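You operate a simulated robot arm through the tools that you are given. There is no shell and no other tool. Be economical: measure what you need, move in short steps, check, and stop when the job is done.

You are at the controls of a simulated two-armed robot. One attempt, no reset.

JOB
Take the rag from the service bench top and lay it out flat on the build bench top.
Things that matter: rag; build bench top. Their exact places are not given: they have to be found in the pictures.

It is judged by the outcome, as a careful person would: the job done as asked, and still so three seconds after it is handed in. It fails if anything else is knocked over, pushed out of place, dropped, spilled or broken.

ROBOT AND FRAMES
Two 7-joint arms with two-finger parallel grippers on one trunk, on a base that drives. Base frame: it is fixed to the floor where the robot stands at the start and does not move with it; the origin is under the middle of the robot, x ahead of it, y to its left, z up. Readings come in mm, rad, newtons and seconds.
The left shoulder is at the start at [70, 134, 1076], the right one opposite. Places, roughly: build bench top [500, 1900, 800]. Payload 1.57 kg a hand.
The tool frame of a hand sits at the grasp point between the pads (the TCP): z along the fingers, y along the line on which they close. The tips reach 30 mm beyond it. The gripper opens to 80 mm. The fingers are 17 mm wide and 12 mm thick; the gripper's body (40 by 82 mm) begins 80 mm behind the TCP.
Orientation is told as [roll, pitch, yaw] about the base's x, y, z axes, in that order, counted from this pose: with the fingers straight down and closing along the base's y, the tool's x points along the base's -x, its y along +y and its z along -z.

CONTROLS
- The arms move only by the tool arm_command. It takes "left_rows", "right_rows" or both (then of equal length, played together; a hand with none holds still); each is a list that holds one entry, the list of rows, each a list of 7 numbers: the shift along the tool's x, y, z in mm, then the turn, a rotation vector about the tool's x, y, z in rad, then the finger opening in mm, from 0 to 80. In form: [[[dx, dy, dz, wx, wy, wz, gripper], ...]]. A call has 1 to 12 rows; each row shifts and turns the commanded pose from where the row before left it, along the tool's axes as they then stand. Each row takes 0.2 s and may step no farther than 50 mm and 0.15 rad from the row before; otherwise, or with a gripper value out of range, the whole call is refused. Where a pose cannot be reached the arm comes as near as it can. A force on the tool above 40 N (or 10 N above the force at the start of the call, whichever is more), or a blocked arm, ends the call early, and 0.2 s more pass. Each finger travels about 153 mm/s and halts on what it meets, pressing with about 35 N; the grip force reading is that of the motor and also rises with nothing between the fingers. The clock runs only during rows and for 0.2 s after the last one: add rows that do not move to give the fingers time. It gives the time, the measured TCP pose, the force on the tool (base axes), the opening and the grip force at its end, in the units of the frame above (readings bear some noise).
- Cameras (640 x 400 px; columns grow to the right, rows downward): "scene" is now at [133.9, 6.8, 1294.3]; the picture's right is [0.10, -1.00, 0.00], its down [-0.67, -0.06, -0.74] and it looks along [0.74, 0.07, -0.67] (base axes); focal length 250 px, centre (320, 200). "left" rides on the left gripper at [72, 7, -122] in its tool frame; the picture's right is [-0.09, 1.00, 0.00], its down [-0.84, -0.08, -0.54] and it looks along [-0.54, -0.05, 0.84] (tool axes); focal length 238 px, centre (320, 200). "right" rides on the right gripper at [72, -7, -122] in its tool frame; the picture's right is [0.09, 1.00, 0.00], its down [-0.84, 0.08, -0.54] and it looks along [-0.54, 0.05, 0.84] (tool axes); focal length 238 px, centre (320, 200).
- grab_frame(camera): a new picture of that camera. It takes no simulated time.
- raise_lower(by): slides the trunk up (or, below 0, down) by that many mm; the arms and the scene camera ride with it, the base frame stays. It gives what a move gives, with no picture.
- drive_base(legs): drives the robot by 1 to 6 legs, each [ahead, left, turn to the left] in mm, mm and rad, along the robot's own axes; the way and the turn of a leg run together, so that a leg with both is an arc; at most 1500 mm and 3.142 rad a leg. The arms and the cameras ride along, it lands a little off, and it stops where it bumps. It gives what a move gives.
- turn_head(pan, tilt): turns the head with the scene camera to pan (to the left, within 1.501 rad either way) and tilt (down, from -0.506 to 1.204), counted from straight ahead of the robot. It gives what a move gives.
- probe_pixels(camera, pixels): for up to 12 pixels [column, row] of the newest picture of that camera ("zoom" is the newest enlarged one), the place [x, y, z] in the base frame of the surface seen there, good to about 2 mm. It takes no simulated time.
- inspect(camera, box): a new picture of the part [left, top, right, bottom] of that camera's present view, enlarged. It takes no simulated time.
- job_done(): hands the job in; it is judged then, once.

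Work in short steps. Measure before you move; look again where a grasp or a placing could have gone wrong, and mend it. You have 80 turns and 58 pictures in all, those below and enlarged ones among them. Open the grippers and draw the arms clear of the work before you hand the job in, unless the task says otherwise.

The tools are called after ">>>" as a command line: name --argument value ..., lists and objects as JSON in quotes. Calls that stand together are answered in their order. arm_command: Moves the arms, as the interface text tells. Its arguments: {"type":"object","properties":{"left_rows":{"type":"array"},"right_rows":{"type":"array"}},"required":[]} The other tools are called the same way: raise_lower (by) slides the trunk up or down; drive_base (legs) drives the base; turn_head (pan, tilt) turns the head that bears the scene camera; grab_frame (camera) takes a picture; probe_pixels (camera, pixels) gives the place of the surface under pixels of a picture; inspect (camera, box) takes an enlarged picture of a part of a camera's view; job_done () hands the job in.

At the start:

```text
clock: 0.0
left_position: [481.4, 243.0, 1040.8]
left_ee_rot: [0.002, -0.001, -0.001]
left_wrist_force: [0.1, 0.3, -0.7]
left_finger_gap: 80.0
left_grip_force: 0.1
right_position: [474.6, -162.6, 1040.4]
right_ee_rot: [-0.001, -0.001, 0.0]
right_wrist_force: [-0.5, -0.1, -0.3]
right_finger_gap: 80.0
right_grip_force: 0.1
trunk travel left (down, up): [-650.0, 290.0]
robot x, y, heading: [-1.2, 3.0, 0.001]
head pan, tilt: [0.096, 0.731]
```

scene: 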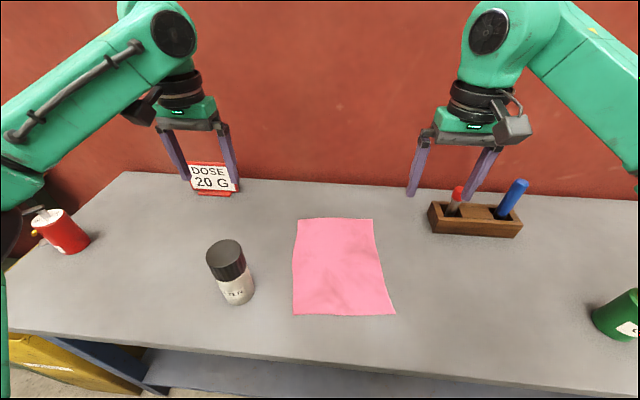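
right: 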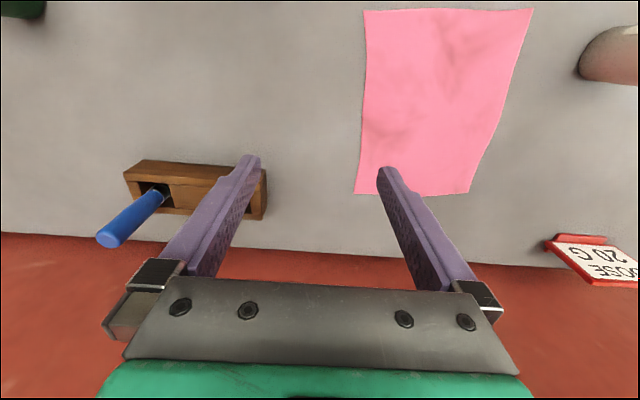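
left: 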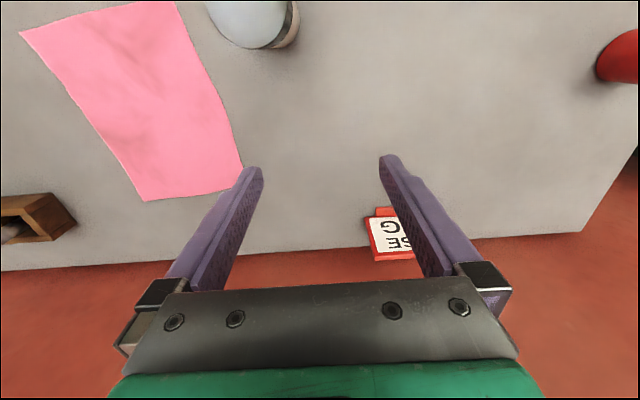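

The rag is the pink cloth with corners near (298,218), (374,218), (395,315), (292,314) in the scene picture. I probe its corners, nearby objects and the table edge.

>>> probe_pixels --camera "scene" --pixels '[[300, 221], [371, 221], [391, 312], [295, 311], [340, 265], [293, 264], [380, 264], [232, 290], [225, 250], [420, 330], [340, 355], [440, 225]]'

>>> turn_head --pan 1.45 --tilt 0.4

>>> grab_frame --camera "scene"

```text
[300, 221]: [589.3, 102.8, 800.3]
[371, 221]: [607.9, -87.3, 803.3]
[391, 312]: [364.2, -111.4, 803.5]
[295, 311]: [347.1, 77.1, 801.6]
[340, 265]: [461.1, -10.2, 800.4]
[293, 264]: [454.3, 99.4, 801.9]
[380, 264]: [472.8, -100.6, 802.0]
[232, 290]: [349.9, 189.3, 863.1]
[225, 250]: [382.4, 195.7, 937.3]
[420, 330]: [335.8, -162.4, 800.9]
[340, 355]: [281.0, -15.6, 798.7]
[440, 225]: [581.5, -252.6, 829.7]
```

```text
clock: 1.5
left_position: [481.6, 243.1, 1040.8]
left_ee_rot: [0.002, -0.002, 0.0]
left_wrist_force: [0.5, 0.6, 0.4]
left_finger_gap: 80.2
left_grip_force: 0.1
right_position: [474.5, -162.0, 1041.7]
right_ee_rot: [0.0, 0.0, 0.0]
right_wrist_force: [0.4, -0.4, -0.4]
right_finger_gap: 80.1
right_grip_force: 0.0
trunk travel left (down, up): [-650.0, 290.0]
robot x, y, heading: [-2.0, 0.3, 0.001]
head pan, tilt: [1.45, 0.4]
```

```text
54 pictures are left
```

scene: 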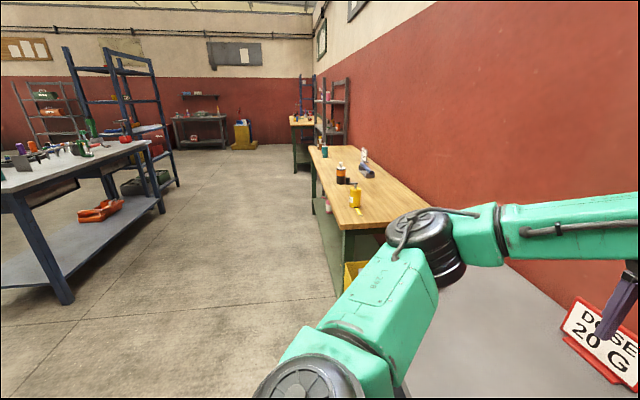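

The build bench is the wooden one ahead-left along the same wall. The rag spans x 347–608, y -111–103 at z≈800. I move both hands above the near corners, with fingers nearly closed, and turn the head back to watch.

>>> arm_command --left_rows '[[[30, -46, 0, 0, 0, 0, 30], [30, -46, 0, 0, 0, 0, 30], [30, -46, 0, 0, 0, 0, 30], [30, -45, 0, 0, 0, 0, 30], [0, 0, 45, 0, 0, 0, 30], [0, 0, 45, 0, 0, 0, 30], [0, 0, 45, 0, 0, 0, 30], [0, 0, 0, 0, 0, 0, 30]]]' --right_rows '[[[24, 17, 0, 0, 0, 0, 30], [24, 17, 0, 0, 0, 0, 30], [24, 17, 0, 0, 0, 0, 30], [24, 17, 0, 0, 0, 0, 30], [0, 0, 45, 0, 0, 0, 30], [0, 0, 45, 0, 0, 0, 30], [0, 0, 45, 0, 0, 0, 30], [0, 0, 0, 0, 0, 0, 30]]]'

>>> turn_head --pan 0.05 --tilt 0.9

>>> grab_frame --camera "scene"

>>> grab_frame --camera "right"

>>> grab_frame --camera "left"

```text
refused: row 1 steps farther than a row can; nothing moved
```

```text
clock: 3.0
left_position: [481.1, 243.2, 1040.4]
left_ee_rot: [0.002, 0.0, 0.001]
left_wrist_force: [-0.4, -0.5, 0.3]
left_finger_gap: 80.2
left_grip_force: 0.0
right_position: [474.6, -160.7, 1040.5]
right_ee_rot: [-0.001, -0.002, 0.0]
right_wrist_force: [0.4, 0.5, -0.3]
right_finger_gap: 79.9
right_grip_force: 0.0
trunk travel left (down, up): [-650.0, 290.0]
robot x, y, heading: [0.7, -1.9, 0.003]
head pan, tilt: [0.051, 0.901]
```

```text
53 pictures are left
```

scene: 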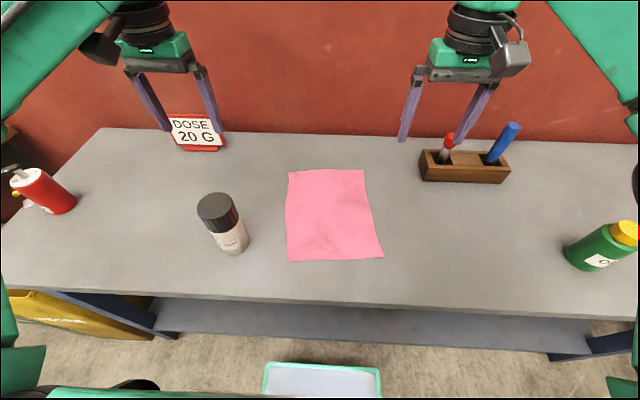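

```text
52 pictures are left
```

right: 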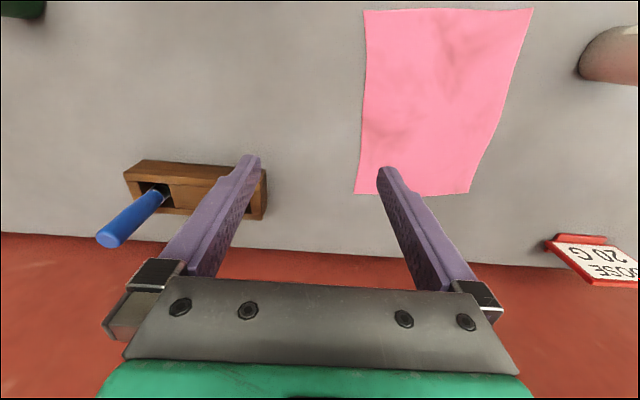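

```text
51 pictures are left
```

left: 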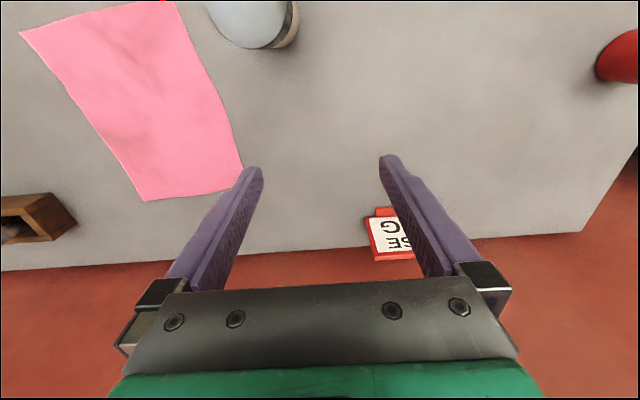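

The row was too long (55 mm); I resend with shorter steps, and probe the rag near corners again at (290,258) and (381,255).

>>> probe_pixels --camera "scene" --pixels '[[290, 258], [380, 254], [286, 252], [335, 258], [198, 215], [244, 240]]'

>>> arm_command --left_rows '[[[24, -37, 0, 0, 0, 0, 30], [24, -37, 0, 0, 0, 0, 30], [24, -37, 0, 0, 0, 0, 30], [24, -37, 0, 0, 0, 0, 30], [24, -36, 0, 0, 0, 0, 30], [0, 0, 40, 0, 0, 0, 30], [0, 0, 40, 0, 0, 0, 30], [0, 0, 40, 0, 0, 0, 30], [0, 0, 0, 0, 0, 0, 30]]]' --right_rows '[[[24, 17, 0, 0, 0, 0, 30], [24, 17, 0, 0, 0, 0, 30], [24, 17, 0, 0, 0, 0, 30], [24, 17, 0, 0, 0, 0, 30], [0, 0, 0, 0, 0, 0, 30], [0, 0, 40, 0, 0, 0, 30], [0, 0, 40, 0, 0, 0, 30], [0, 0, 40, 0, 0, 0, 30], [0, 0, 0, 0, 0, 0, 30]]]'

>>> grab_frame --camera "scene"

>>> grab_frame --camera "right"

>>> grab_frame --camera "left"

```text
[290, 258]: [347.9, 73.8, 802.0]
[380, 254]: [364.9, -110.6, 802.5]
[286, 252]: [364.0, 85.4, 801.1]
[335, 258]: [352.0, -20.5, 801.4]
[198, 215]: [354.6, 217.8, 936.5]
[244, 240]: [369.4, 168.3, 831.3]
```

```text
clock: 5.0
left_position: [360.8, 59.9, 919.8]
left_ee_rot: [0.001, -0.002, 0.001]
left_wrist_force: [-1.1, -0.6, 0.0]
left_finger_gap: 30.3
left_grip_force: 0.1
right_position: [375.2, -93.6, 919.0]
right_ee_rot: [0.001, 0.0, 0.001]
right_wrist_force: [-0.6, 0.6, -0.6]
right_finger_gap: 29.9
right_grip_force: 0.0
trunk travel left (down, up): [-650.0, 290.0]
robot x, y, heading: [-0.5, -0.7, 0.001]
head pan, tilt: [0.051, 0.901]
```

```text
50 pictures are left
```

scene: 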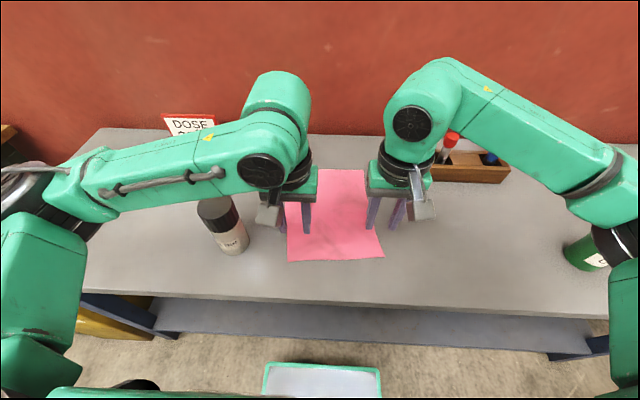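

```text
49 pictures are left
```

right: 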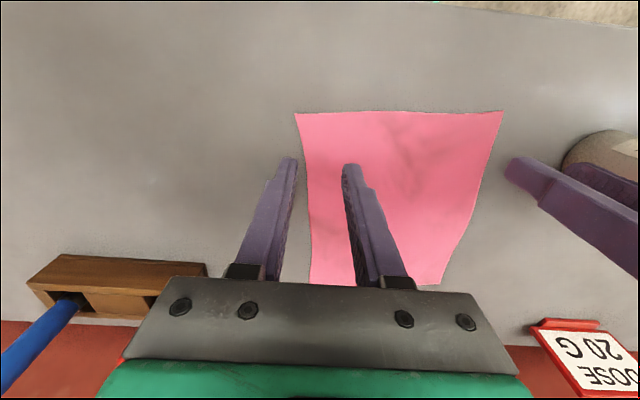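

```text
48 pictures are left
```

left: 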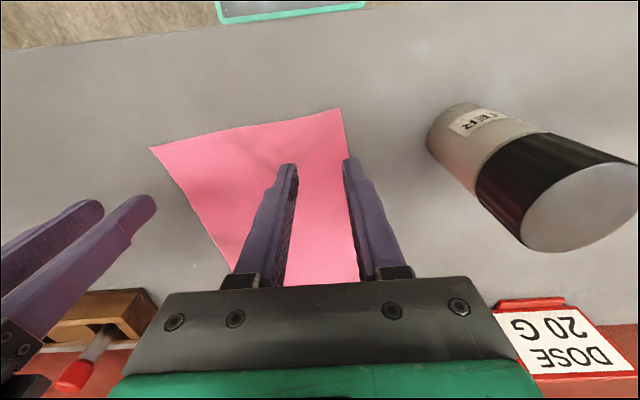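

Hands hover above the near corners at z≈920. The left forearm passes near the bottle, so I probe its height before lowering.

>>> probe_pixels --camera "scene" --pixels '[[215, 188], [180, 195], [150, 203], [240, 178], [120, 190], [268, 215], [90, 215], [50, 250]]'

```text
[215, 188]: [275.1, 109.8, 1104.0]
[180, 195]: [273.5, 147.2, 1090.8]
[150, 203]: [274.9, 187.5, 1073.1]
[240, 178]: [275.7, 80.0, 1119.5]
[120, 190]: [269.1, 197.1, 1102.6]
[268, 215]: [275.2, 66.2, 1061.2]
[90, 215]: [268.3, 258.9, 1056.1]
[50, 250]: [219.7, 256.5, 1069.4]
```

Clearance stays adequate (forearm ~1075 near the bottle whose top is 937). I shift the right hand 9 mm inward so both its fingers land on cloth, and lower to just above the rag.

>>> arm_command --left_rows '[[[0, 0, 20, 0, 0, 0, 24], [0, 0, 20, 0, 0, 0, 24], [0, 0, 20, 0, 0, 0, 24], [0, 0, 15, 0, 0, 0, 24], [0, 0, 0, 0, 0, 0, 24]]]' --right_rows '[[[0, 9, 20, 0, 0, 0, 24], [0, 0, 20, 0, 0, 0, 24], [0, 0, 20, 0, 0, 0, 24], [0, 0, 15, 0, 0, 0, 24], [0, 0, 0, 0, 0, 0, 24]]]'

>>> grab_frame --camera "scene"

>>> grab_frame --camera "right"

>>> grab_frame --camera "left"

```text
clock: 6.2
left_position: [360.9, 59.0, 844.0]
left_ee_rot: [0.001, -0.002, -0.001]
left_wrist_force: [-0.4, 0.7, 0.2]
left_finger_gap: 24.0
left_grip_force: 0.0
right_position: [378.2, -85.0, 846.2]
right_ee_rot: [0.0, -0.001, 0.0]
right_wrist_force: [0.0, 0.9, -0.2]
right_finger_gap: 24.3
right_grip_force: 0.1
trunk travel left (down, up): [-650.0, 290.0]
robot x, y, heading: [3.3, 2.5, 0.0]
head pan, tilt: [0.051, 0.901]
```

```text
47 pictures are left
```

scene: 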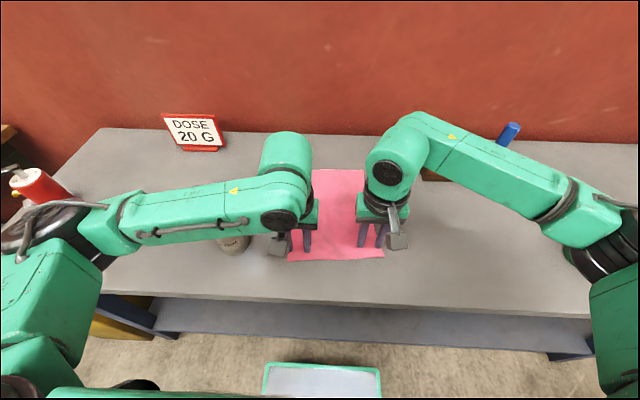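

```text
46 pictures are left
```

right: 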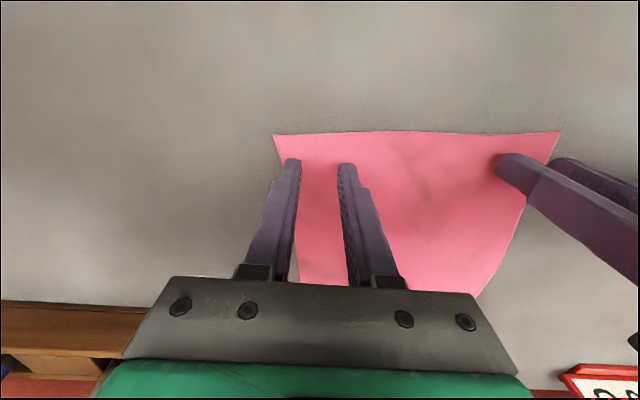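

```text
45 pictures are left
```

left: 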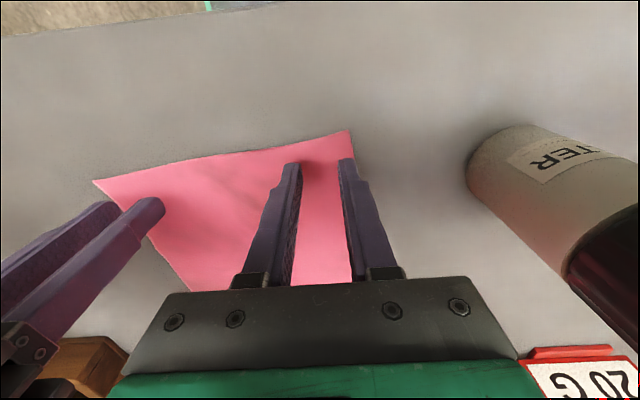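

Fingertips are ~15 mm above the cloth, well placed. I check the forearm clearance over the bottle around (220,225).

>>> probe_pixels --camera "scene" --pixels '[[215, 230], [235, 227], [180, 238], [135, 240], [200, 210], [40, 215], [50, 205]]'

```text
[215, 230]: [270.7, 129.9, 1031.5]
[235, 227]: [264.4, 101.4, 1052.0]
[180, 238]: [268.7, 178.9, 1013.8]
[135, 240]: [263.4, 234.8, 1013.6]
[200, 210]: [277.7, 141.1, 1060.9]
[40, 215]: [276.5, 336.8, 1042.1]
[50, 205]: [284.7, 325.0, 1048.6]
```

About 40 mm clearance remains over the bottle; fine for the last 15 mm. I press the tips lightly on the cloth and close.

>>> arm_command --left_rows '[[[0, 0, 6, 0, 0, 0, 24], [0, 0, 5, 0, 0, 0, 24], [0, 0, 3, 0, 0, 0, 24], [0, 0, 0, 0, 0, 0, 24]]]' --right_rows '[[[0, 0, 6, 0, 0, 0, 24], [0, 0, 5, 0, 0, 0, 24], [0, 0, 4, 0, 0, 0, 24], [0, 0, 0, 0, 0, 0, 24]]]'

```text
clock: 7.2
left_position: [361.3, 60.2, 832.2]
left_ee_rot: [0.0, -0.003, 0.0]
left_wrist_force: [0.8, -0.8, 1.8]
left_finger_gap: 24.2
left_grip_force: 0.1
right_position: [377.2, -84.4, 831.4]
right_ee_rot: [0.001, -0.002, 0.0]
right_wrist_force: [0.8, -1.5, 12.5]
right_finger_gap: 24.2
right_grip_force: 0.1
trunk travel left (down, up): [-650.0, 290.0]
robot x, y, heading: [1.7, 0.6, 0.003]
head pan, tilt: [0.051, 0.901]
```

The right hand presses with 12 N, the left just touches. I press the left 1.5 mm more and close both.

>>> arm_command --left_rows '[[[0, 0, 1.5, 0, 0, 0, 24], [0, 0, 0, 0, 0, 0, 12], [0, 0, 0, 0, 0, 0, 0], [0, 0, 0, 0, 0, 0, 0]]]' --right_rows '[[[0, 0, 0, 0, 0, 0, 24], [0, 0, 0, 0, 0, 0, 12], [0, 0, 0, 0, 0, 0, 0], [0, 0, 0, 0, 0, 0, 0]]]'

>>> grab_frame --camera "right"

>>> grab_frame --camera "left"

```text
clock: 8.2
left_position: [360.7, 58.0, 832.5]
left_ee_rot: [-0.001, -0.007, 0.001]
left_wrist_force: [1.0, -0.7, 22.2]
left_finger_gap: 0.0
left_grip_force: 21.0
right_position: [374.7, -84.1, 830.6]
right_ee_rot: [-0.001, -0.004, 0.0]
right_wrist_force: [0.5, 0.9, 8.5]
right_finger_gap: 0.0
right_grip_force: 21.1
trunk travel left (down, up): [-650.0, 290.0]
robot x, y, heading: [-3.0, -1.7, -0.004]
head pan, tilt: [0.051, 0.901]
```

```text
44 pictures are left
```

right: 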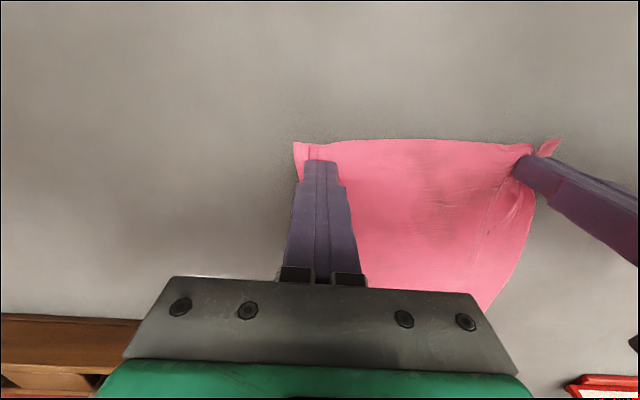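

```text
43 pictures are left
```

left: 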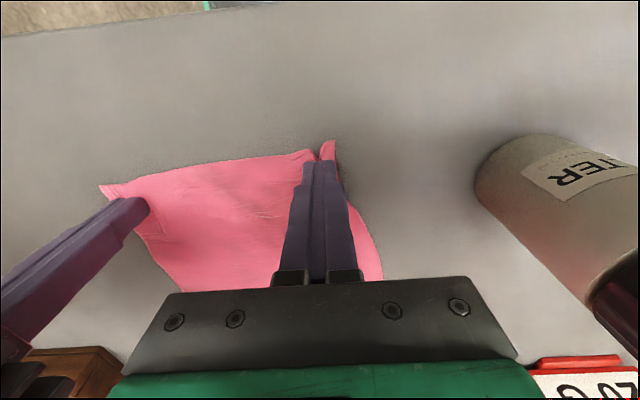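

Both hands appear to have pinched the cloth. I raise both a little to see whether it follows.

>>> arm_command --left_rows '[[[0, 0, -20, 0, 0, 0, 0], [0, 0, -30, 0, 0, 0, 0], [0, 0, -30, 0, 0, 0, 0], [0, 0, 0, 0, 0, 0, 0]]]' --right_rows '[[[0, 0, -20, 0, 0, 0, 0], [0, 0, -30, 0, 0, 0, 0], [0, 0, -30, 0, 0, 0, 0], [0, 0, 0, 0, 0, 0, 0]]]'

>>> grab_frame --camera "scene"

>>> grab_frame --camera "left"

```text
clock: 9.2
left_position: [362.1, 59.1, 911.9]
left_ee_rot: [0.001, 0.001, -0.002]
left_wrist_force: [-0.4, 0.2, 0.6]
left_finger_gap: 0.0
left_grip_force: 21.4
right_position: [377.6, -83.4, 910.0]
right_ee_rot: [0.0, -0.001, 0.001]
right_wrist_force: [0.0, -0.1, 0.7]
right_finger_gap: 0.2
right_grip_force: 21.1
trunk travel left (down, up): [-650.0, 290.0]
robot x, y, heading: [1.8, 0.5, 0.004]
head pan, tilt: [0.051, 0.901]
```

```text
42 pictures are left
```

scene: 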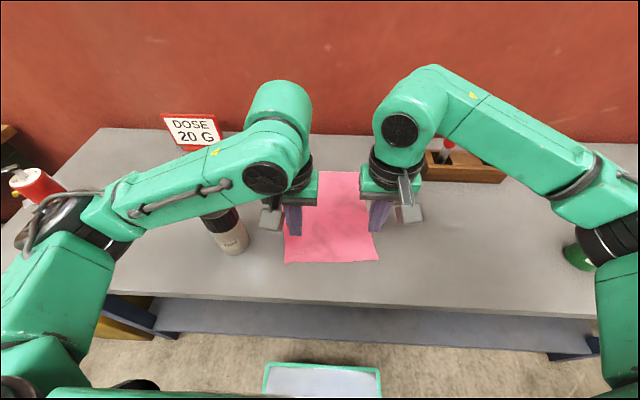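

```text
41 pictures are left
```

left: 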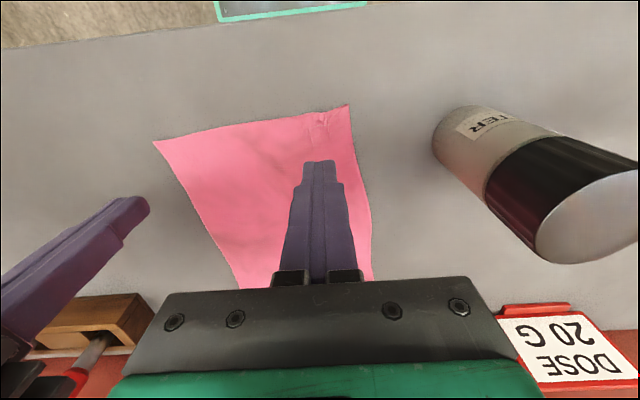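

The cloth slipped out: too little was gathered between the pads. I retry with a wider bite (60 mm opening, both fingers on cloth) and firmer pressing, centring the hands further inward.

>>> arm_command --left_rows '[[[0, -15, 0, 0, 0, 0, 60], [0, 0, 30, 0, 0, 0, 60], [0, 0, 30, 0, 0, 0, 60], [0, 0, 15, 0, 0, 0, 60], [0, 0, 5, 0, 0, 0, 60], [0, 0, 0, 0, 0, 0, 60]]]' --right_rows '[[[0, 15, 0, 0, 0, 0, 60], [0, 0, 30, 0, 0, 0, 60], [0, 0, 30, 0, 0, 0, 60], [0, 0, 15, 0, 0, 0, 60], [0, 0, 5, 0, 0, 0, 60], [0, 0, 0, 0, 0, 0, 60]]]'

```text
clock: 10.6
left_position: [360.4, 44.5, 833.0]
left_ee_rot: [0.0, -0.011, 0.002]
left_wrist_force: [3.9, 1.8, 30.2]
left_finger_gap: 60.0
left_grip_force: 0.0
right_position: [376.7, -69.9, 831.6]
right_ee_rot: [0.0, -0.004, 0.0]
right_wrist_force: [0.6, -0.1, 1.2]
right_finger_gap: 60.1
right_grip_force: 0.0
trunk travel left (down, up): [-650.0, 290.0]
robot x, y, heading: [-0.5, 1.0, -0.003]
head pan, tilt: [0.051, 0.901]
```

Left presses 30 N, right barely touches; I even that out to a moderate press and close slowly.

>>> arm_command --left_rows '[[[0, 0, -0.5, 0, 0, 0, 60], [0, 0, 0, 0, 0, 0, 50], [0, 0, 0, 0, 0, 0, 40], [0, 0, 0, 0, 0, 0, 30], [0, 0, 0, 0, 0, 0, 20], [0, 0, 0, 0, 0, 0, 10], [0, 0, 0, 0, 0, 0, 0], [0, 0, 0, 0, 0, 0, 0]]]' --right_rows '[[[0, 0, 1.5, 0, 0, 0, 60], [0, 0, 0, 0, 0, 0, 50], [0, 0, 0, 0, 0, 0, 40], [0, 0, 0, 0, 0, 0, 30], [0, 0, 0, 0, 0, 0, 20], [0, 0, 0, 0, 0, 0, 10], [0, 0, 0, 0, 0, 0, 0], [0, 0, 0, 0, 0, 0, 0]]]'

>>> grab_frame --camera "right"

>>> grab_frame --camera "left"

```text
clock: 12.4
left_position: [358.4, 44.0, 832.1]
left_ee_rot: [0.001, -0.007, 0.0]
left_wrist_force: [1.9, -4.8, 26.4]
left_finger_gap: 2.9
left_grip_force: 24.2
right_position: [374.0, -69.5, 831.0]
right_ee_rot: [0.002, -0.005, -0.001]
right_wrist_force: [0.2, 2.8, 21.7]
right_finger_gap: 0.0
right_grip_force: 20.9
trunk travel left (down, up): [-650.0, 290.0]
robot x, y, heading: [-0.1, -2.5, -0.001]
head pan, tilt: [0.051, 0.901]
```

```text
40 pictures are left
```

right: 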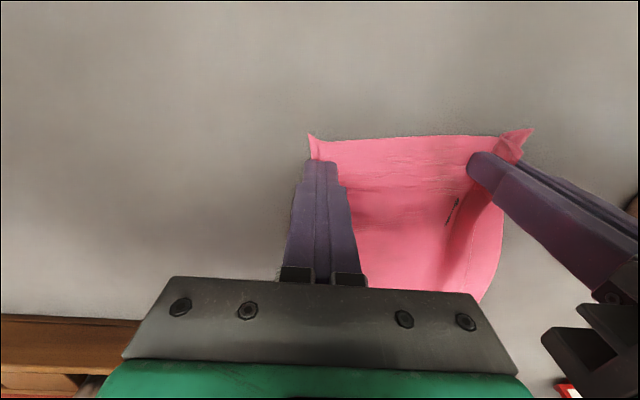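

```text
39 pictures are left
```

left: 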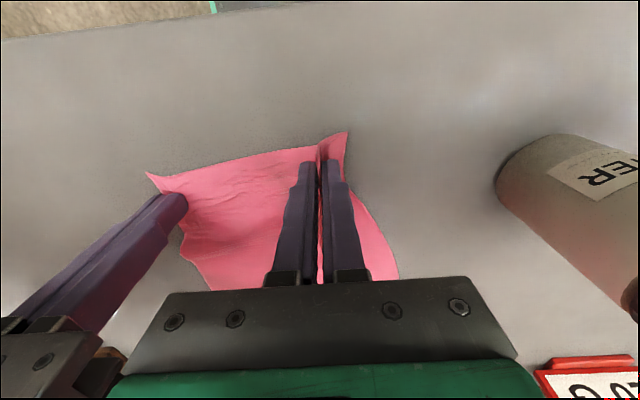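

The left now holds a true fold (gap 2.9), the right slipped shut (0.0). I lift the right, reposition 10 mm inward with 60 mm opening, and press firmer.

>>> arm_command --right_rows '[[[0, 0, -20, 0, 0, 0, 20], [0, 12, 0, 0, 0, 0, 60], [0, 0, 0, 0, 0, 0, 60], [0, 0, 15, 0, 0, 0, 60], [0, 0, 6.3, 0, 0, 0, 60], [0, 0, 0, 0, 0, 0, 60]]]'

>>> grab_frame --camera "right"

```text
clock: 13.8
left_position: [358.2, 43.4, 831.1]
left_ee_rot: [0.001, -0.007, 0.003]
left_wrist_force: [1.6, -1.8, 28.5]
left_finger_gap: 2.7
left_grip_force: 23.8
right_position: [374.5, -57.0, 830.9]
right_ee_rot: [0.003, -0.007, 0.0]
right_wrist_force: [-0.8, -1.3, 17.3]
right_finger_gap: 59.4
right_grip_force: 0.0
trunk travel left (down, up): [-650.0, 290.0]
robot x, y, heading: [-2.5, 1.6, -0.002]
head pan, tilt: [0.051, 0.901]
```

```text
38 pictures are left
```

right: 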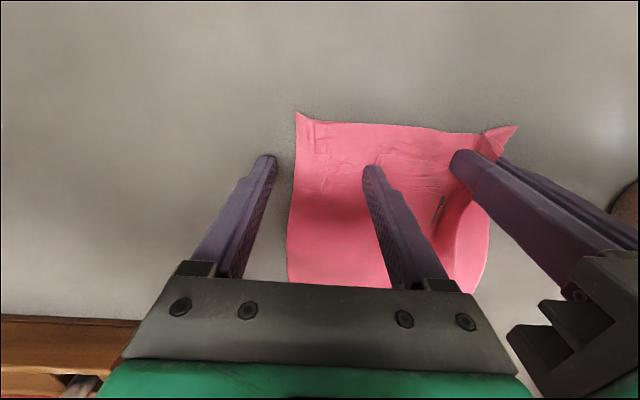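

The cloth's right edge has been drawn in to about y=-78, so the right outer finger is off it and the bodies would not fit closer. I release both, lift, and look at how the rag lies before a simultaneous re-pinch.

>>> arm_command --left_rows '[[[0, 0, 0, 0, 0, 0, 30], [0, 0, 0, 0, 0, 0, 60], [0, 0, -30, 0, 0, 0, 60], [0, 0, 0, 0, 0, 0, 46]]]' --right_rows '[[[0, 0, -10, 0, 0, 0, 60], [0, 0, -20, 0, 0, 0, 60], [0, -16, 0, 0, 0, 0, 60], [0, 0, 0, 0, 0, 0, 46]]]'

>>> grab_frame --camera "right"

>>> grab_frame --camera "left"

```text
clock: 14.8
left_position: [361.1, 45.0, 857.3]
left_ee_rot: [0.001, 0.0, -0.001]
left_wrist_force: [0.3, 0.7, 0.4]
left_finger_gap: 46.0
left_grip_force: 0.1
right_position: [377.0, -74.0, 857.7]
right_ee_rot: [0.002, 0.001, -0.001]
right_wrist_force: [0.2, -0.6, 0.3]
right_finger_gap: 45.7
right_grip_force: 0.1
trunk travel left (down, up): [-650.0, 290.0]
robot x, y, heading: [0.7, 0.6, -0.003]
head pan, tilt: [0.051, 0.901]
```

```text
37 pictures are left
```

right: 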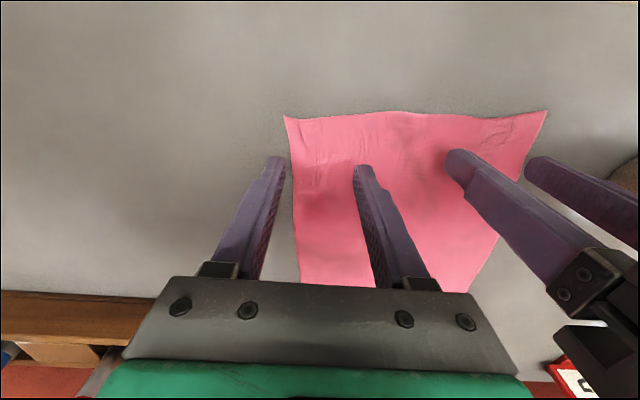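

```text
36 pictures are left
```

left: 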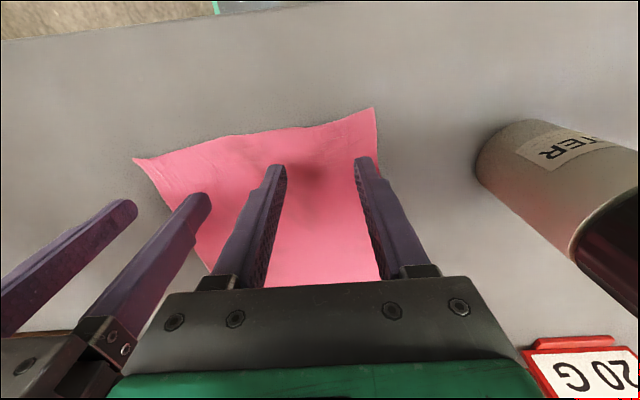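

Cloth relaxed but shifted left slightly. I probe its edges to centre the hands properly.

>>> probe_pixels --camera "right" --pixels '[[287, 119], [293, 150], [296, 200], [542, 113], [410, 114]]'

>>> probe_pixels --camera "left" --pixels '[[373, 110], [376, 150], [380, 185], [137, 160], [250, 135]]'

```text
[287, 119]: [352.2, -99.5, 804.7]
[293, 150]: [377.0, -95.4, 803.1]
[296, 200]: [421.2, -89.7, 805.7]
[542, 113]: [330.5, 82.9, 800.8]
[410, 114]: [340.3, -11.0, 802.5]
```

```text
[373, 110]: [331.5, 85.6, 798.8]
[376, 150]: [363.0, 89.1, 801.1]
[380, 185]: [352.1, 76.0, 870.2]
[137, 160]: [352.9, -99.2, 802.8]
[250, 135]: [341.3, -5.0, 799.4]
```

Rag edges now: right y≈-96, left y≈88, near edge x≈331–352. I centre left at (346,50), right at (365,-58) with 46 mm opening and lower to contact.

>>> arm_command --left_rows '[[[15, 5, 0, 0, 0, 0, 46], [0, 0, 20, 0, 0, 0, 46], [0, 0, 7, 0, 0, 0, 46], [0, 0, 2.5, 0, 0, 0, 46], [0, 0, 0, 0, 0, 0, 46]]]' --right_rows '[[[12, 16, 0, 0, 0, 0, 46], [0, 0, 20, 0, 0, 0, 46], [0, 0, 7, 0, 0, 0, 46], [0, 0, 2.5, 0, 0, 0, 46], [0, 0, 0, 0, 0, 0, 46]]]'

```text
clock: 16.0
left_position: [345.5, 49.2, 831.9]
left_ee_rot: [0.001, -0.004, 0.0]
left_wrist_force: [1.4, -1.5, 8.1]
left_finger_gap: 46.0
left_grip_force: 0.0
right_position: [365.6, -57.6, 831.5]
right_ee_rot: [0.003, -0.008, -0.001]
right_wrist_force: [5.7, -1.2, 32.3]
right_finger_gap: 46.7
right_grip_force: 0.2
trunk travel left (down, up): [-650.0, 290.0]
robot x, y, heading: [1.0, -0.9, -0.002]
head pan, tilt: [0.051, 0.901]
```

Right presses 32 N, left 8 N; I add 1.3 mm on the left and close both slowly.

>>> arm_command --left_rows '[[[0, 0, 1.3, 0, 0, 0, 46], [0, 0, 0, 0, 0, 0, 40], [0, 0, 0, 0, 0, 0, 34], [0, 0, 0, 0, 0, 0, 28], [0, 0, 0, 0, 0, 0, 22], [0, 0, 0, 0, 0, 0, 16], [0, 0, 0, 0, 0, 0, 10], [0, 0, 0, 0, 0, 0, 4], [0, 0, 0, 0, 0, 0, 0], [0, 0, 0, 0, 0, 0, 0]]]' --right_rows '[[[0, 0, 0, 0, 0, 0, 46], [0, 0, 0, 0, 0, 0, 40], [0, 0, 0, 0, 0, 0, 34], [0, 0, 0, 0, 0, 0, 28], [0, 0, 0, 0, 0, 0, 22], [0, 0, 0, 0, 0, 0, 16], [0, 0, 0, 0, 0, 0, 10], [0, 0, 0, 0, 0, 0, 4], [0, 0, 0, 0, 0, 0, 0], [0, 0, 0, 0, 0, 0, 0]]]'

>>> grab_frame --camera "right"

>>> grab_frame --camera "left"

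```text
clock: 18.2
left_position: [341.8, 50.8, 830.8]
left_ee_rot: [0.001, -0.009, 0.001]
left_wrist_force: [2.1, -2.9, 30.6]
left_finger_gap: 0.0
left_grip_force: 21.3
right_position: [360.7, -56.1, 829.7]
right_ee_rot: [0.003, -0.007, 0.0]
right_wrist_force: [-2.2, 6.2, 33.3]
right_finger_gap: 7.7
right_grip_force: 26.9
trunk travel left (down, up): [-650.0, 290.0]
robot x, y, heading: [-1.3, 1.6, -0.001]
head pan, tilt: [0.051, 0.901]
```

```text
35 pictures are left
```

right: 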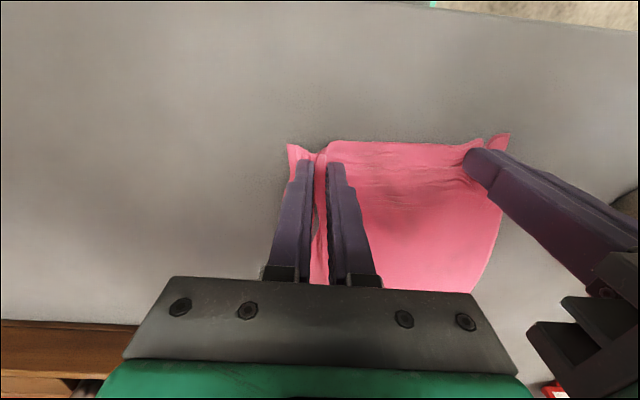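

```text
34 pictures are left
```

left: 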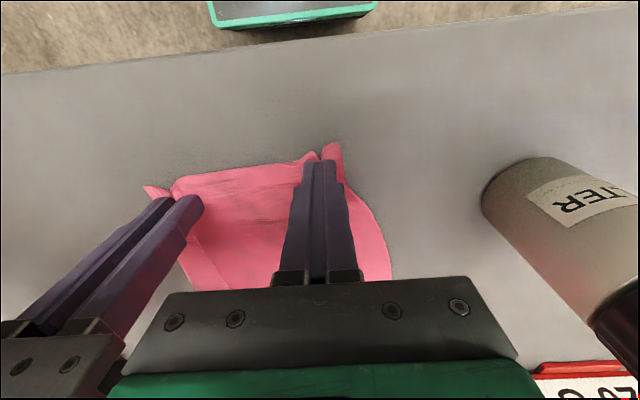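

Now the right holds a solid fold (7.7 mm) while the left slipped. I keep the right clamped and lift/open the left to see the cloth's left edge.

>>> arm_command --left_rows '[[[0, 0, -25, 0, 0, 0, 20], [0, 0, 0, 0, 0, 0, 40], [0, 0, 0, 0, 0, 0, 40]]]'

>>> grab_frame --camera "left"

>>> probe_pixels --camera "left" --pixels '[[340, 120], [345, 130], [350, 150], [355, 170], [300, 140], [200, 160]]'

```text
clock: 18.6
left_position: [344.6, 50.0, 837.0]
left_ee_rot: [0.008, 0.006, 0.003]
left_wrist_force: [-0.2, 0.0, -0.6]
left_finger_gap: 20.3
left_grip_force: 0.1
right_position: [365.0, -55.5, 832.4]
right_ee_rot: [0.006, -0.005, 0.001]
right_wrist_force: [-5.0, 1.3, 31.8]
right_finger_gap: 5.4
right_grip_force: 25.6
trunk travel left (down, up): [-650.0, 290.0]
robot x, y, heading: [-1.3, -2.3, 0.003]
head pan, tilt: [0.051, 0.901]
stopped in row 1 (right hand): the force on the tool passed its limit (the readings are from after the stop); the commanded pose is now the measured one
```

```text
33 pictures are left
```

left: 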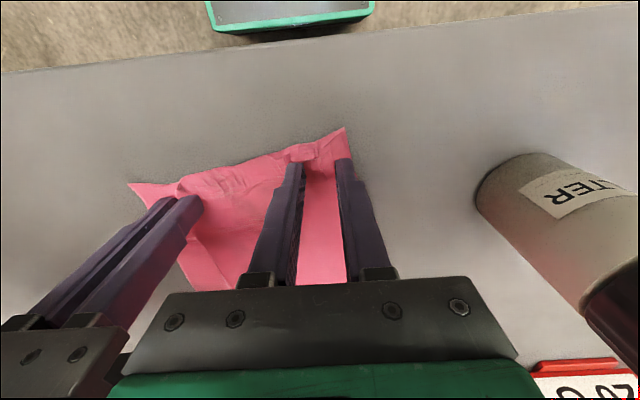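

```text
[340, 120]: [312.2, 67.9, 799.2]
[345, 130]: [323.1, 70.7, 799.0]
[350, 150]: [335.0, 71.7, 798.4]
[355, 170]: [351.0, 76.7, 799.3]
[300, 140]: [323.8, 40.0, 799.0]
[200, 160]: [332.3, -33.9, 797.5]
```

Right force limit stopped it; I raise the right 6 mm (holding the fold) and shift the left to y≈39 with 40 mm opening, above the cloth.

>>> arm_command --left_rows '[[[0, 0, -15, 0, 0, 0, 40], [5, -11, 0, 0, 0, 0, 40], [0, 0, 0, 0, 0, 0, 40]]]' --right_rows '[[[0, 0, -4, 0, 0, 0, 0], [0, 0, -2, 0, 0, 0, 0], [0, 0, 0, 0, 0, 0, 0]]]'

>>> grab_frame --camera "left"

>>> grab_frame --camera "right"

```text
clock: 19.4
left_position: [340.5, 39.2, 851.3]
left_ee_rot: [0.006, 0.007, -0.002]
left_wrist_force: [0.2, 0.4, -0.3]
left_finger_gap: 40.1
left_grip_force: 0.0
right_position: [364.1, -56.9, 836.8]
right_ee_rot: [0.002, 0.0, 0.0]
right_wrist_force: [-1.1, -0.4, 9.4]
right_finger_gap: 2.1
right_grip_force: 24.1
trunk travel left (down, up): [-650.0, 290.0]
robot x, y, heading: [-1.2, 1.3, -0.002]
head pan, tilt: [0.051, 0.901]
```

```text
32 pictures are left
```

left: 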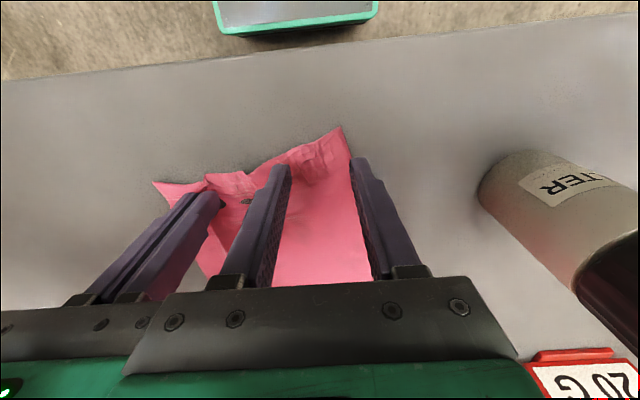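

```text
31 pictures are left
```

right: 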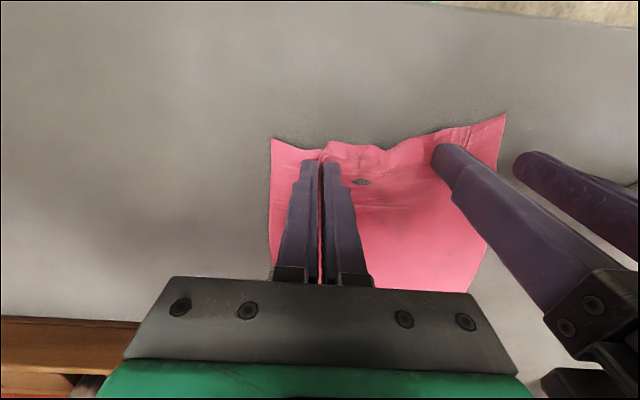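

The right still holds a thin fold (2.1). I set the left opening to 34 mm, so the outer finger is surely on cloth (edge y≈72), and press.

>>> arm_command --left_rows '[[[0, -1, 12, 0, 0, 0, 34], [0, 0, 7, 0, 0, 0, 34], [0, 0, 2.2, 0, 0, 0, 34], [0, 0, 0, 0, 0, 0, 34]]]'

```text
clock: 20.4
left_position: [340.1, 39.9, 831.7]
left_ee_rot: [0.005, 0.004, 0.002]
left_wrist_force: [-0.3, 0.2, 17.9]
left_finger_gap: 33.9
left_grip_force: 0.1
right_position: [362.6, -57.1, 837.9]
right_ee_rot: [0.001, -0.001, 0.0]
right_wrist_force: [0.1, 0.7, 3.5]
right_finger_gap: 2.0
right_grip_force: 23.4
trunk travel left (down, up): [-650.0, 290.0]
robot x, y, heading: [0.9, 0.4, 0.001]
head pan, tilt: [0.051, 0.901]
```

18 N; add 1 mm and close slowly.

>>> arm_command --left_rows '[[[0, 0, 1.1, 0, 0, 0, 34], [0, 0, 0, 0, 0, 0, 30], [0, 0, 0, 0, 0, 0, 25], [0, 0, 0, 0, 0, 0, 20], [0, 0, 0, 0, 0, 0, 15], [0, 0, 0, 0, 0, 0, 10], [0, 0, 0, 0, 0, 0, 5], [0, 0, 0, 0, 0, 0, 0], [0, 0, 0, 0, 0, 0, 0]]]'

>>> grab_frame --camera "left"

```text
clock: 21.2
left_position: [341.0, 38.1, 831.3]
left_ee_rot: [0.001, -0.001, 0.0]
left_wrist_force: [-2.0, -0.3, 16.1]
left_finger_gap: 19.5
left_grip_force: 0.1
right_position: [363.1, -58.5, 837.0]
right_ee_rot: [0.001, -0.001, 0.002]
right_wrist_force: [-0.1, -1.3, 6.0]
right_finger_gap: 2.1
right_grip_force: 23.0
trunk travel left (down, up): [-650.0, 290.0]
robot x, y, heading: [1.6, -0.1, -0.001]
head pan, tilt: [0.051, 0.901]
stopped in row 4 (left hand): the force on the tool passed its limit (the readings are from after the stop); the commanded pose is now the measured one
```

```text
30 pictures are left
```

left: 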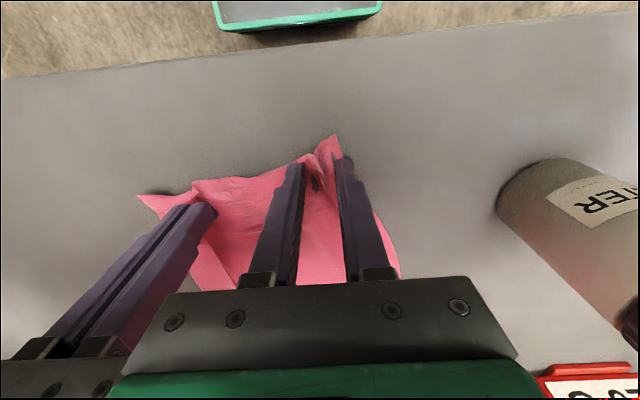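

It stopped at a 19.5 mm gap on a force spike, but a ridge is forming between the left fingers at (325,165). I press slightly more and finish closing.

>>> arm_command --left_rows '[[[0, 0, 0.8, 0, 0, 0, 16], [0, 0, 0, 0, 0, 0, 12], [0, 0, 0, 0, 0, 0, 8], [0, 0, 0, 0, 0, 0, 4], [0, 0, 0, 0, 0, 0, 0], [0, 0, 0, 0, 0, 0, 0], [0, 0, 0, 0, 0, 0, 0]]]'

>>> grab_frame --camera "left"

```text
clock: 22.3
left_position: [341.5, 36.3, 831.2]
left_ee_rot: [-0.002, -0.005, 0.001]
left_wrist_force: [-1.3, -0.5, 15.1]
left_finger_gap: 2.4
left_grip_force: 23.4
right_position: [363.6, -57.5, 835.8]
right_ee_rot: [0.003, -0.002, 0.001]
right_wrist_force: [-1.2, 0.0, 6.3]
right_finger_gap: 1.8
right_grip_force: 23.5
trunk travel left (down, up): [-650.0, 290.0]
robot x, y, heading: [-2.5, 0.1, 0.003]
head pan, tilt: [0.051, 0.901]
stopped in row 5 (left hand): the force on the tool passed its limit (the readings are from after the stop); the commanded pose is now the measured one
```

```text
29 pictures are left
```

left: 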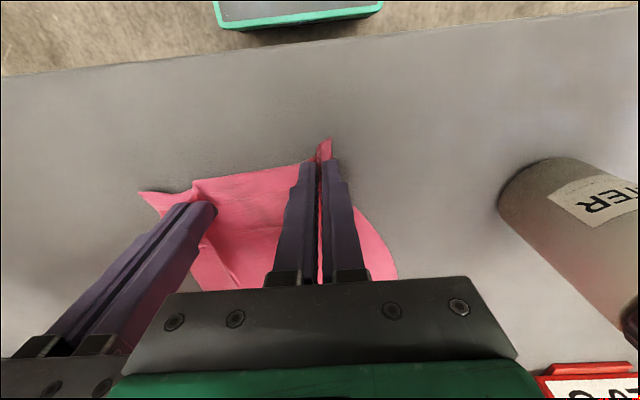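

Both hands now hold folds (left 2.4, right 1.8). I lift slowly together and look.

>>> arm_command --left_rows '[[[0, 0, -5, 0, 0, 0, 0], [0, 0, -10, 0, 0, 0, 0], [0, 0, -15, 0, 0, 0, 0], [0, 0, -20, 0, 0, 0, 0], [0, 0, -20, 0, 0, 0, 0], [0, 0, -20, 0, 0, 0, 0], [0, 0, 0, 0, 0, 0, 0]]]' --right_rows '[[[0, 0, 0, 0, 0, 0, 0], [0, 0, -10, 0, 0, 0, 0], [0, 0, -15, 0, 0, 0, 0], [0, 0, -20, 0, 0, 0, 0], [0, 0, -20, 0, 0, 0, 0], [0, 0, -20, 0, 0, 0, 0], [0, 0, 0, 0, 0, 0, 0]]]'

>>> grab_frame --camera "left"

```text
clock: 23.9
left_position: [342.2, 38.9, 919.8]
left_ee_rot: [0.002, -0.002, 0.001]
left_wrist_force: [0.1, -0.3, -0.2]
left_finger_gap: 2.4
left_grip_force: 22.9
right_position: [364.2, -57.4, 919.2]
right_ee_rot: [0.002, 0.001, 0.0]
right_wrist_force: [0.0, -0.3, 0.4]
right_finger_gap: 1.8
right_grip_force: 23.6
trunk travel left (down, up): [-650.0, 290.0]
robot x, y, heading: [2.9, -2.1, -0.003]
head pan, tilt: [0.051, 0.901]
```

```text
28 pictures are left
```

left: 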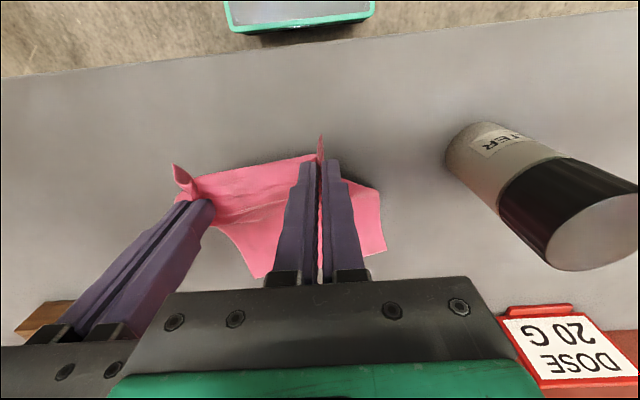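

The rag is lifted by both hands, hanging with its far edge down. I raise arms and trunk so the rag clears all objects.

>>> arm_command --left_rows '[[[0, 0, -30, 0, 0, 0, 0], [0, 0, -30, 0, 0, 0, 0], [0, 0, -30, 0, 0, 0, 0], [0, 0, -30, 0, 0, 0, 0], [0, 0, 0, 0, 0, 0, 0]]]' --right_rows '[[[0, 0, -30, 0, 0, 0, 0], [0, 0, -30, 0, 0, 0, 0], [0, 0, -30, 0, 0, 0, 0], [0, 0, -30, 0, 0, 0, 0], [0, 0, 0, 0, 0, 0, 0]]]'

>>> raise_lower --by 230

>>> grab_frame --camera "scene"

```text
clock: 25.1
left_position: [343.1, 36.2, 1040.6]
left_ee_rot: [0.002, 0.002, 0.001]
left_wrist_force: [0.3, -0.6, 0.8]
left_finger_gap: 2.5
left_grip_force: 23.8
right_position: [365.2, -57.8, 1040.1]
right_ee_rot: [0.002, 0.0, 0.0]
right_wrist_force: [-0.5, 0.3, -0.1]
right_finger_gap: 1.7
right_grip_force: 23.5
trunk travel left (down, up): [-650.0, 290.0]
robot x, y, heading: [1.6, 0.8, 0.001]
head pan, tilt: [0.051, 0.901]
```

```text
clock: 27.5
left_position: [344.3, 36.2, 1269.0]
left_ee_rot: [0.002, 0.0, 0.002]
left_wrist_force: [-0.4, -0.4, -0.5]
left_finger_gap: 2.0
left_grip_force: 24.2
right_position: [364.2, -56.8, 1268.8]
right_ee_rot: [0.003, 0.003, 0.001]
right_wrist_force: [-0.6, 0.7, -0.4]
right_finger_gap: 1.8
right_grip_force: 23.0
trunk travel left (down, up): [-880.0, 60.0]
robot x, y, heading: [-2.6, -0.4, 0.004]
head pan, tilt: [0.051, 0.901]
```

```text
27 pictures are left
```

scene: 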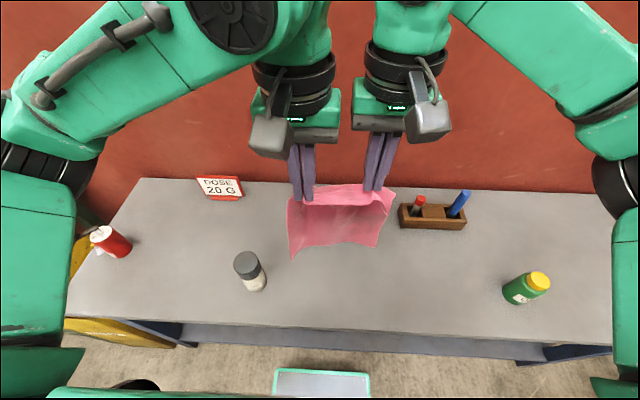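

The rag is held high by both hands and nothing was disturbed. I look left for the drive path.

>>> turn_head --pan 1.2 --tilt 0.5

>>> grab_frame --camera "scene"

```text
clock: 28.9
left_position: [341.7, 36.2, 1269.7]
left_ee_rot: [0.002, 0.001, 0.001]
left_wrist_force: [-0.1, -0.6, -0.3]
left_finger_gap: 2.3
left_grip_force: 24.2
right_position: [365.4, -56.3, 1269.9]
right_ee_rot: [0.002, 0.001, 0.0]
right_wrist_force: [-0.3, -0.4, -0.1]
right_finger_gap: 1.7
right_grip_force: 23.9
trunk travel left (down, up): [-880.0, 60.0]
robot x, y, heading: [2.1, 2.0, 0.002]
head pan, tilt: [1.201, 0.499]
```

```text
26 pictures are left
```

scene: 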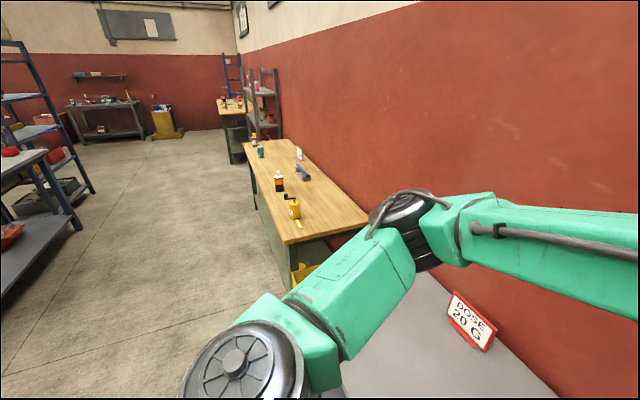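

Clear aisle. I probe the bench's extents and its objects.

>>> probe_pixels --camera "scene" --pixels '[[285, 243], [244, 145], [365, 220], [280, 141], [279, 190], [295, 217], [303, 175], [299, 225], [262, 155], [300, 157], [310, 200], [40, 165]]'

>>> inspect --camera "scene" --box '[230, 130, 390, 260]'

```text
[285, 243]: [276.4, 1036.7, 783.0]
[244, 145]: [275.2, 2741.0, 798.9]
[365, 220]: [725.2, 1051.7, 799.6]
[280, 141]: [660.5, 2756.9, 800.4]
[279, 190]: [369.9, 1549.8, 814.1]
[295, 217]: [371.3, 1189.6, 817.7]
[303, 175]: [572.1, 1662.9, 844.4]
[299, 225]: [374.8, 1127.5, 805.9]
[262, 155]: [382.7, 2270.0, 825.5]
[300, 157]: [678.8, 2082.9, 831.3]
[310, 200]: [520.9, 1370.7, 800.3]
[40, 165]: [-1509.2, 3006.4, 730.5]
```

```text
3.08 times, centred on (310, 195) of scene
```

zoom: 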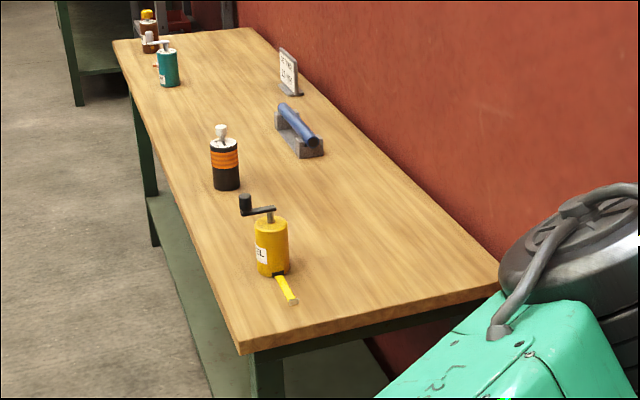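

Bench top spans x 276–725, y 1037–2750, z 800, with free space around y≈1900 between the orange bottle (370,1550), holder (572,1663) and teal bottle (383,2270). I back off, drive left, staying high.

>>> drive_base --legs '[[-200, 0, 0], [0, 955, 0], [0, 955, 0]]'

>>> turn_head --pan 0.0 --tilt 0.75

>>> grab_frame --camera "scene"

```text
clock: 39.6
left_position: [161.5, 1945.6, 1270.4]
left_ee_rot: [0.001, -0.001, -0.01]
left_wrist_force: [-0.3, 0.6, 0.5]
left_finger_gap: 2.2
left_grip_force: 24.0
right_position: [182.4, 1851.7, 1269.6]
right_ee_rot: [0.001, 0.003, -0.01]
right_wrist_force: [0.6, -0.2, 0.9]
right_finger_gap: 2.3
right_grip_force: 23.4
trunk travel left (down, up): [-880.0, 60.0]
robot x, y, heading: [-179.4, 1916.7, -0.012]
head pan, tilt: [1.201, 0.499]
```

```text
clock: 41.0
left_position: [161.1, 1946.3, 1269.5]
left_ee_rot: [0.002, 0.0, -0.011]
left_wrist_force: [0.5, 0.4, -0.5]
left_finger_gap: 2.2
left_grip_force: 23.1
right_position: [181.7, 1853.3, 1270.3]
right_ee_rot: [0.002, 0.001, -0.012]
right_wrist_force: [0.2, -0.9, -0.2]
right_finger_gap: 1.6
right_grip_force: 24.1
trunk travel left (down, up): [-880.0, 60.0]
robot x, y, heading: [-179.1, 1913.5, -0.011]
head pan, tilt: [0.0, 0.75]
```

```text
24 pictures are left
```

scene: 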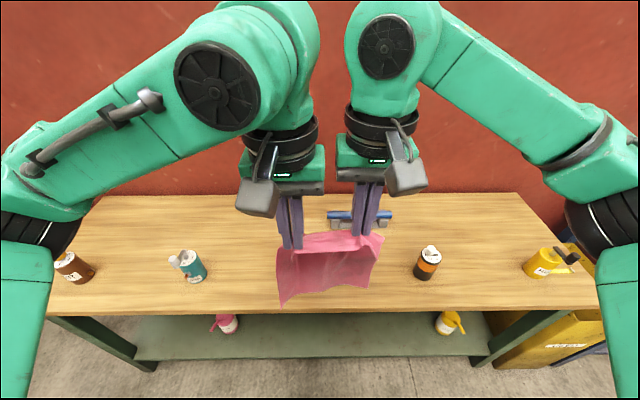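

The rag is in front of the bench, still held. I probe the blue holder and bottles to choose the landing spot.

>>> probe_pixels --camera "scene" --pixels '[[330, 216], [389, 213], [345, 228], [385, 228], [415, 265], [436, 275], [205, 270], [180, 280], [300, 318], [428, 248], [190, 255]]'

```text
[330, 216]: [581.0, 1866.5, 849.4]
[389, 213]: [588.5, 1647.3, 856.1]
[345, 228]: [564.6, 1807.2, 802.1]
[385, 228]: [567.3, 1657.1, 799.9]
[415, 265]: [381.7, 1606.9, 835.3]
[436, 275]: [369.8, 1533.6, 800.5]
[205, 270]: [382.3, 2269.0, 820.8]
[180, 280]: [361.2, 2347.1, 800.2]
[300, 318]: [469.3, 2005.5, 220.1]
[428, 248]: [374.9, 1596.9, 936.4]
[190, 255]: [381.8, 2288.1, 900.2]
```

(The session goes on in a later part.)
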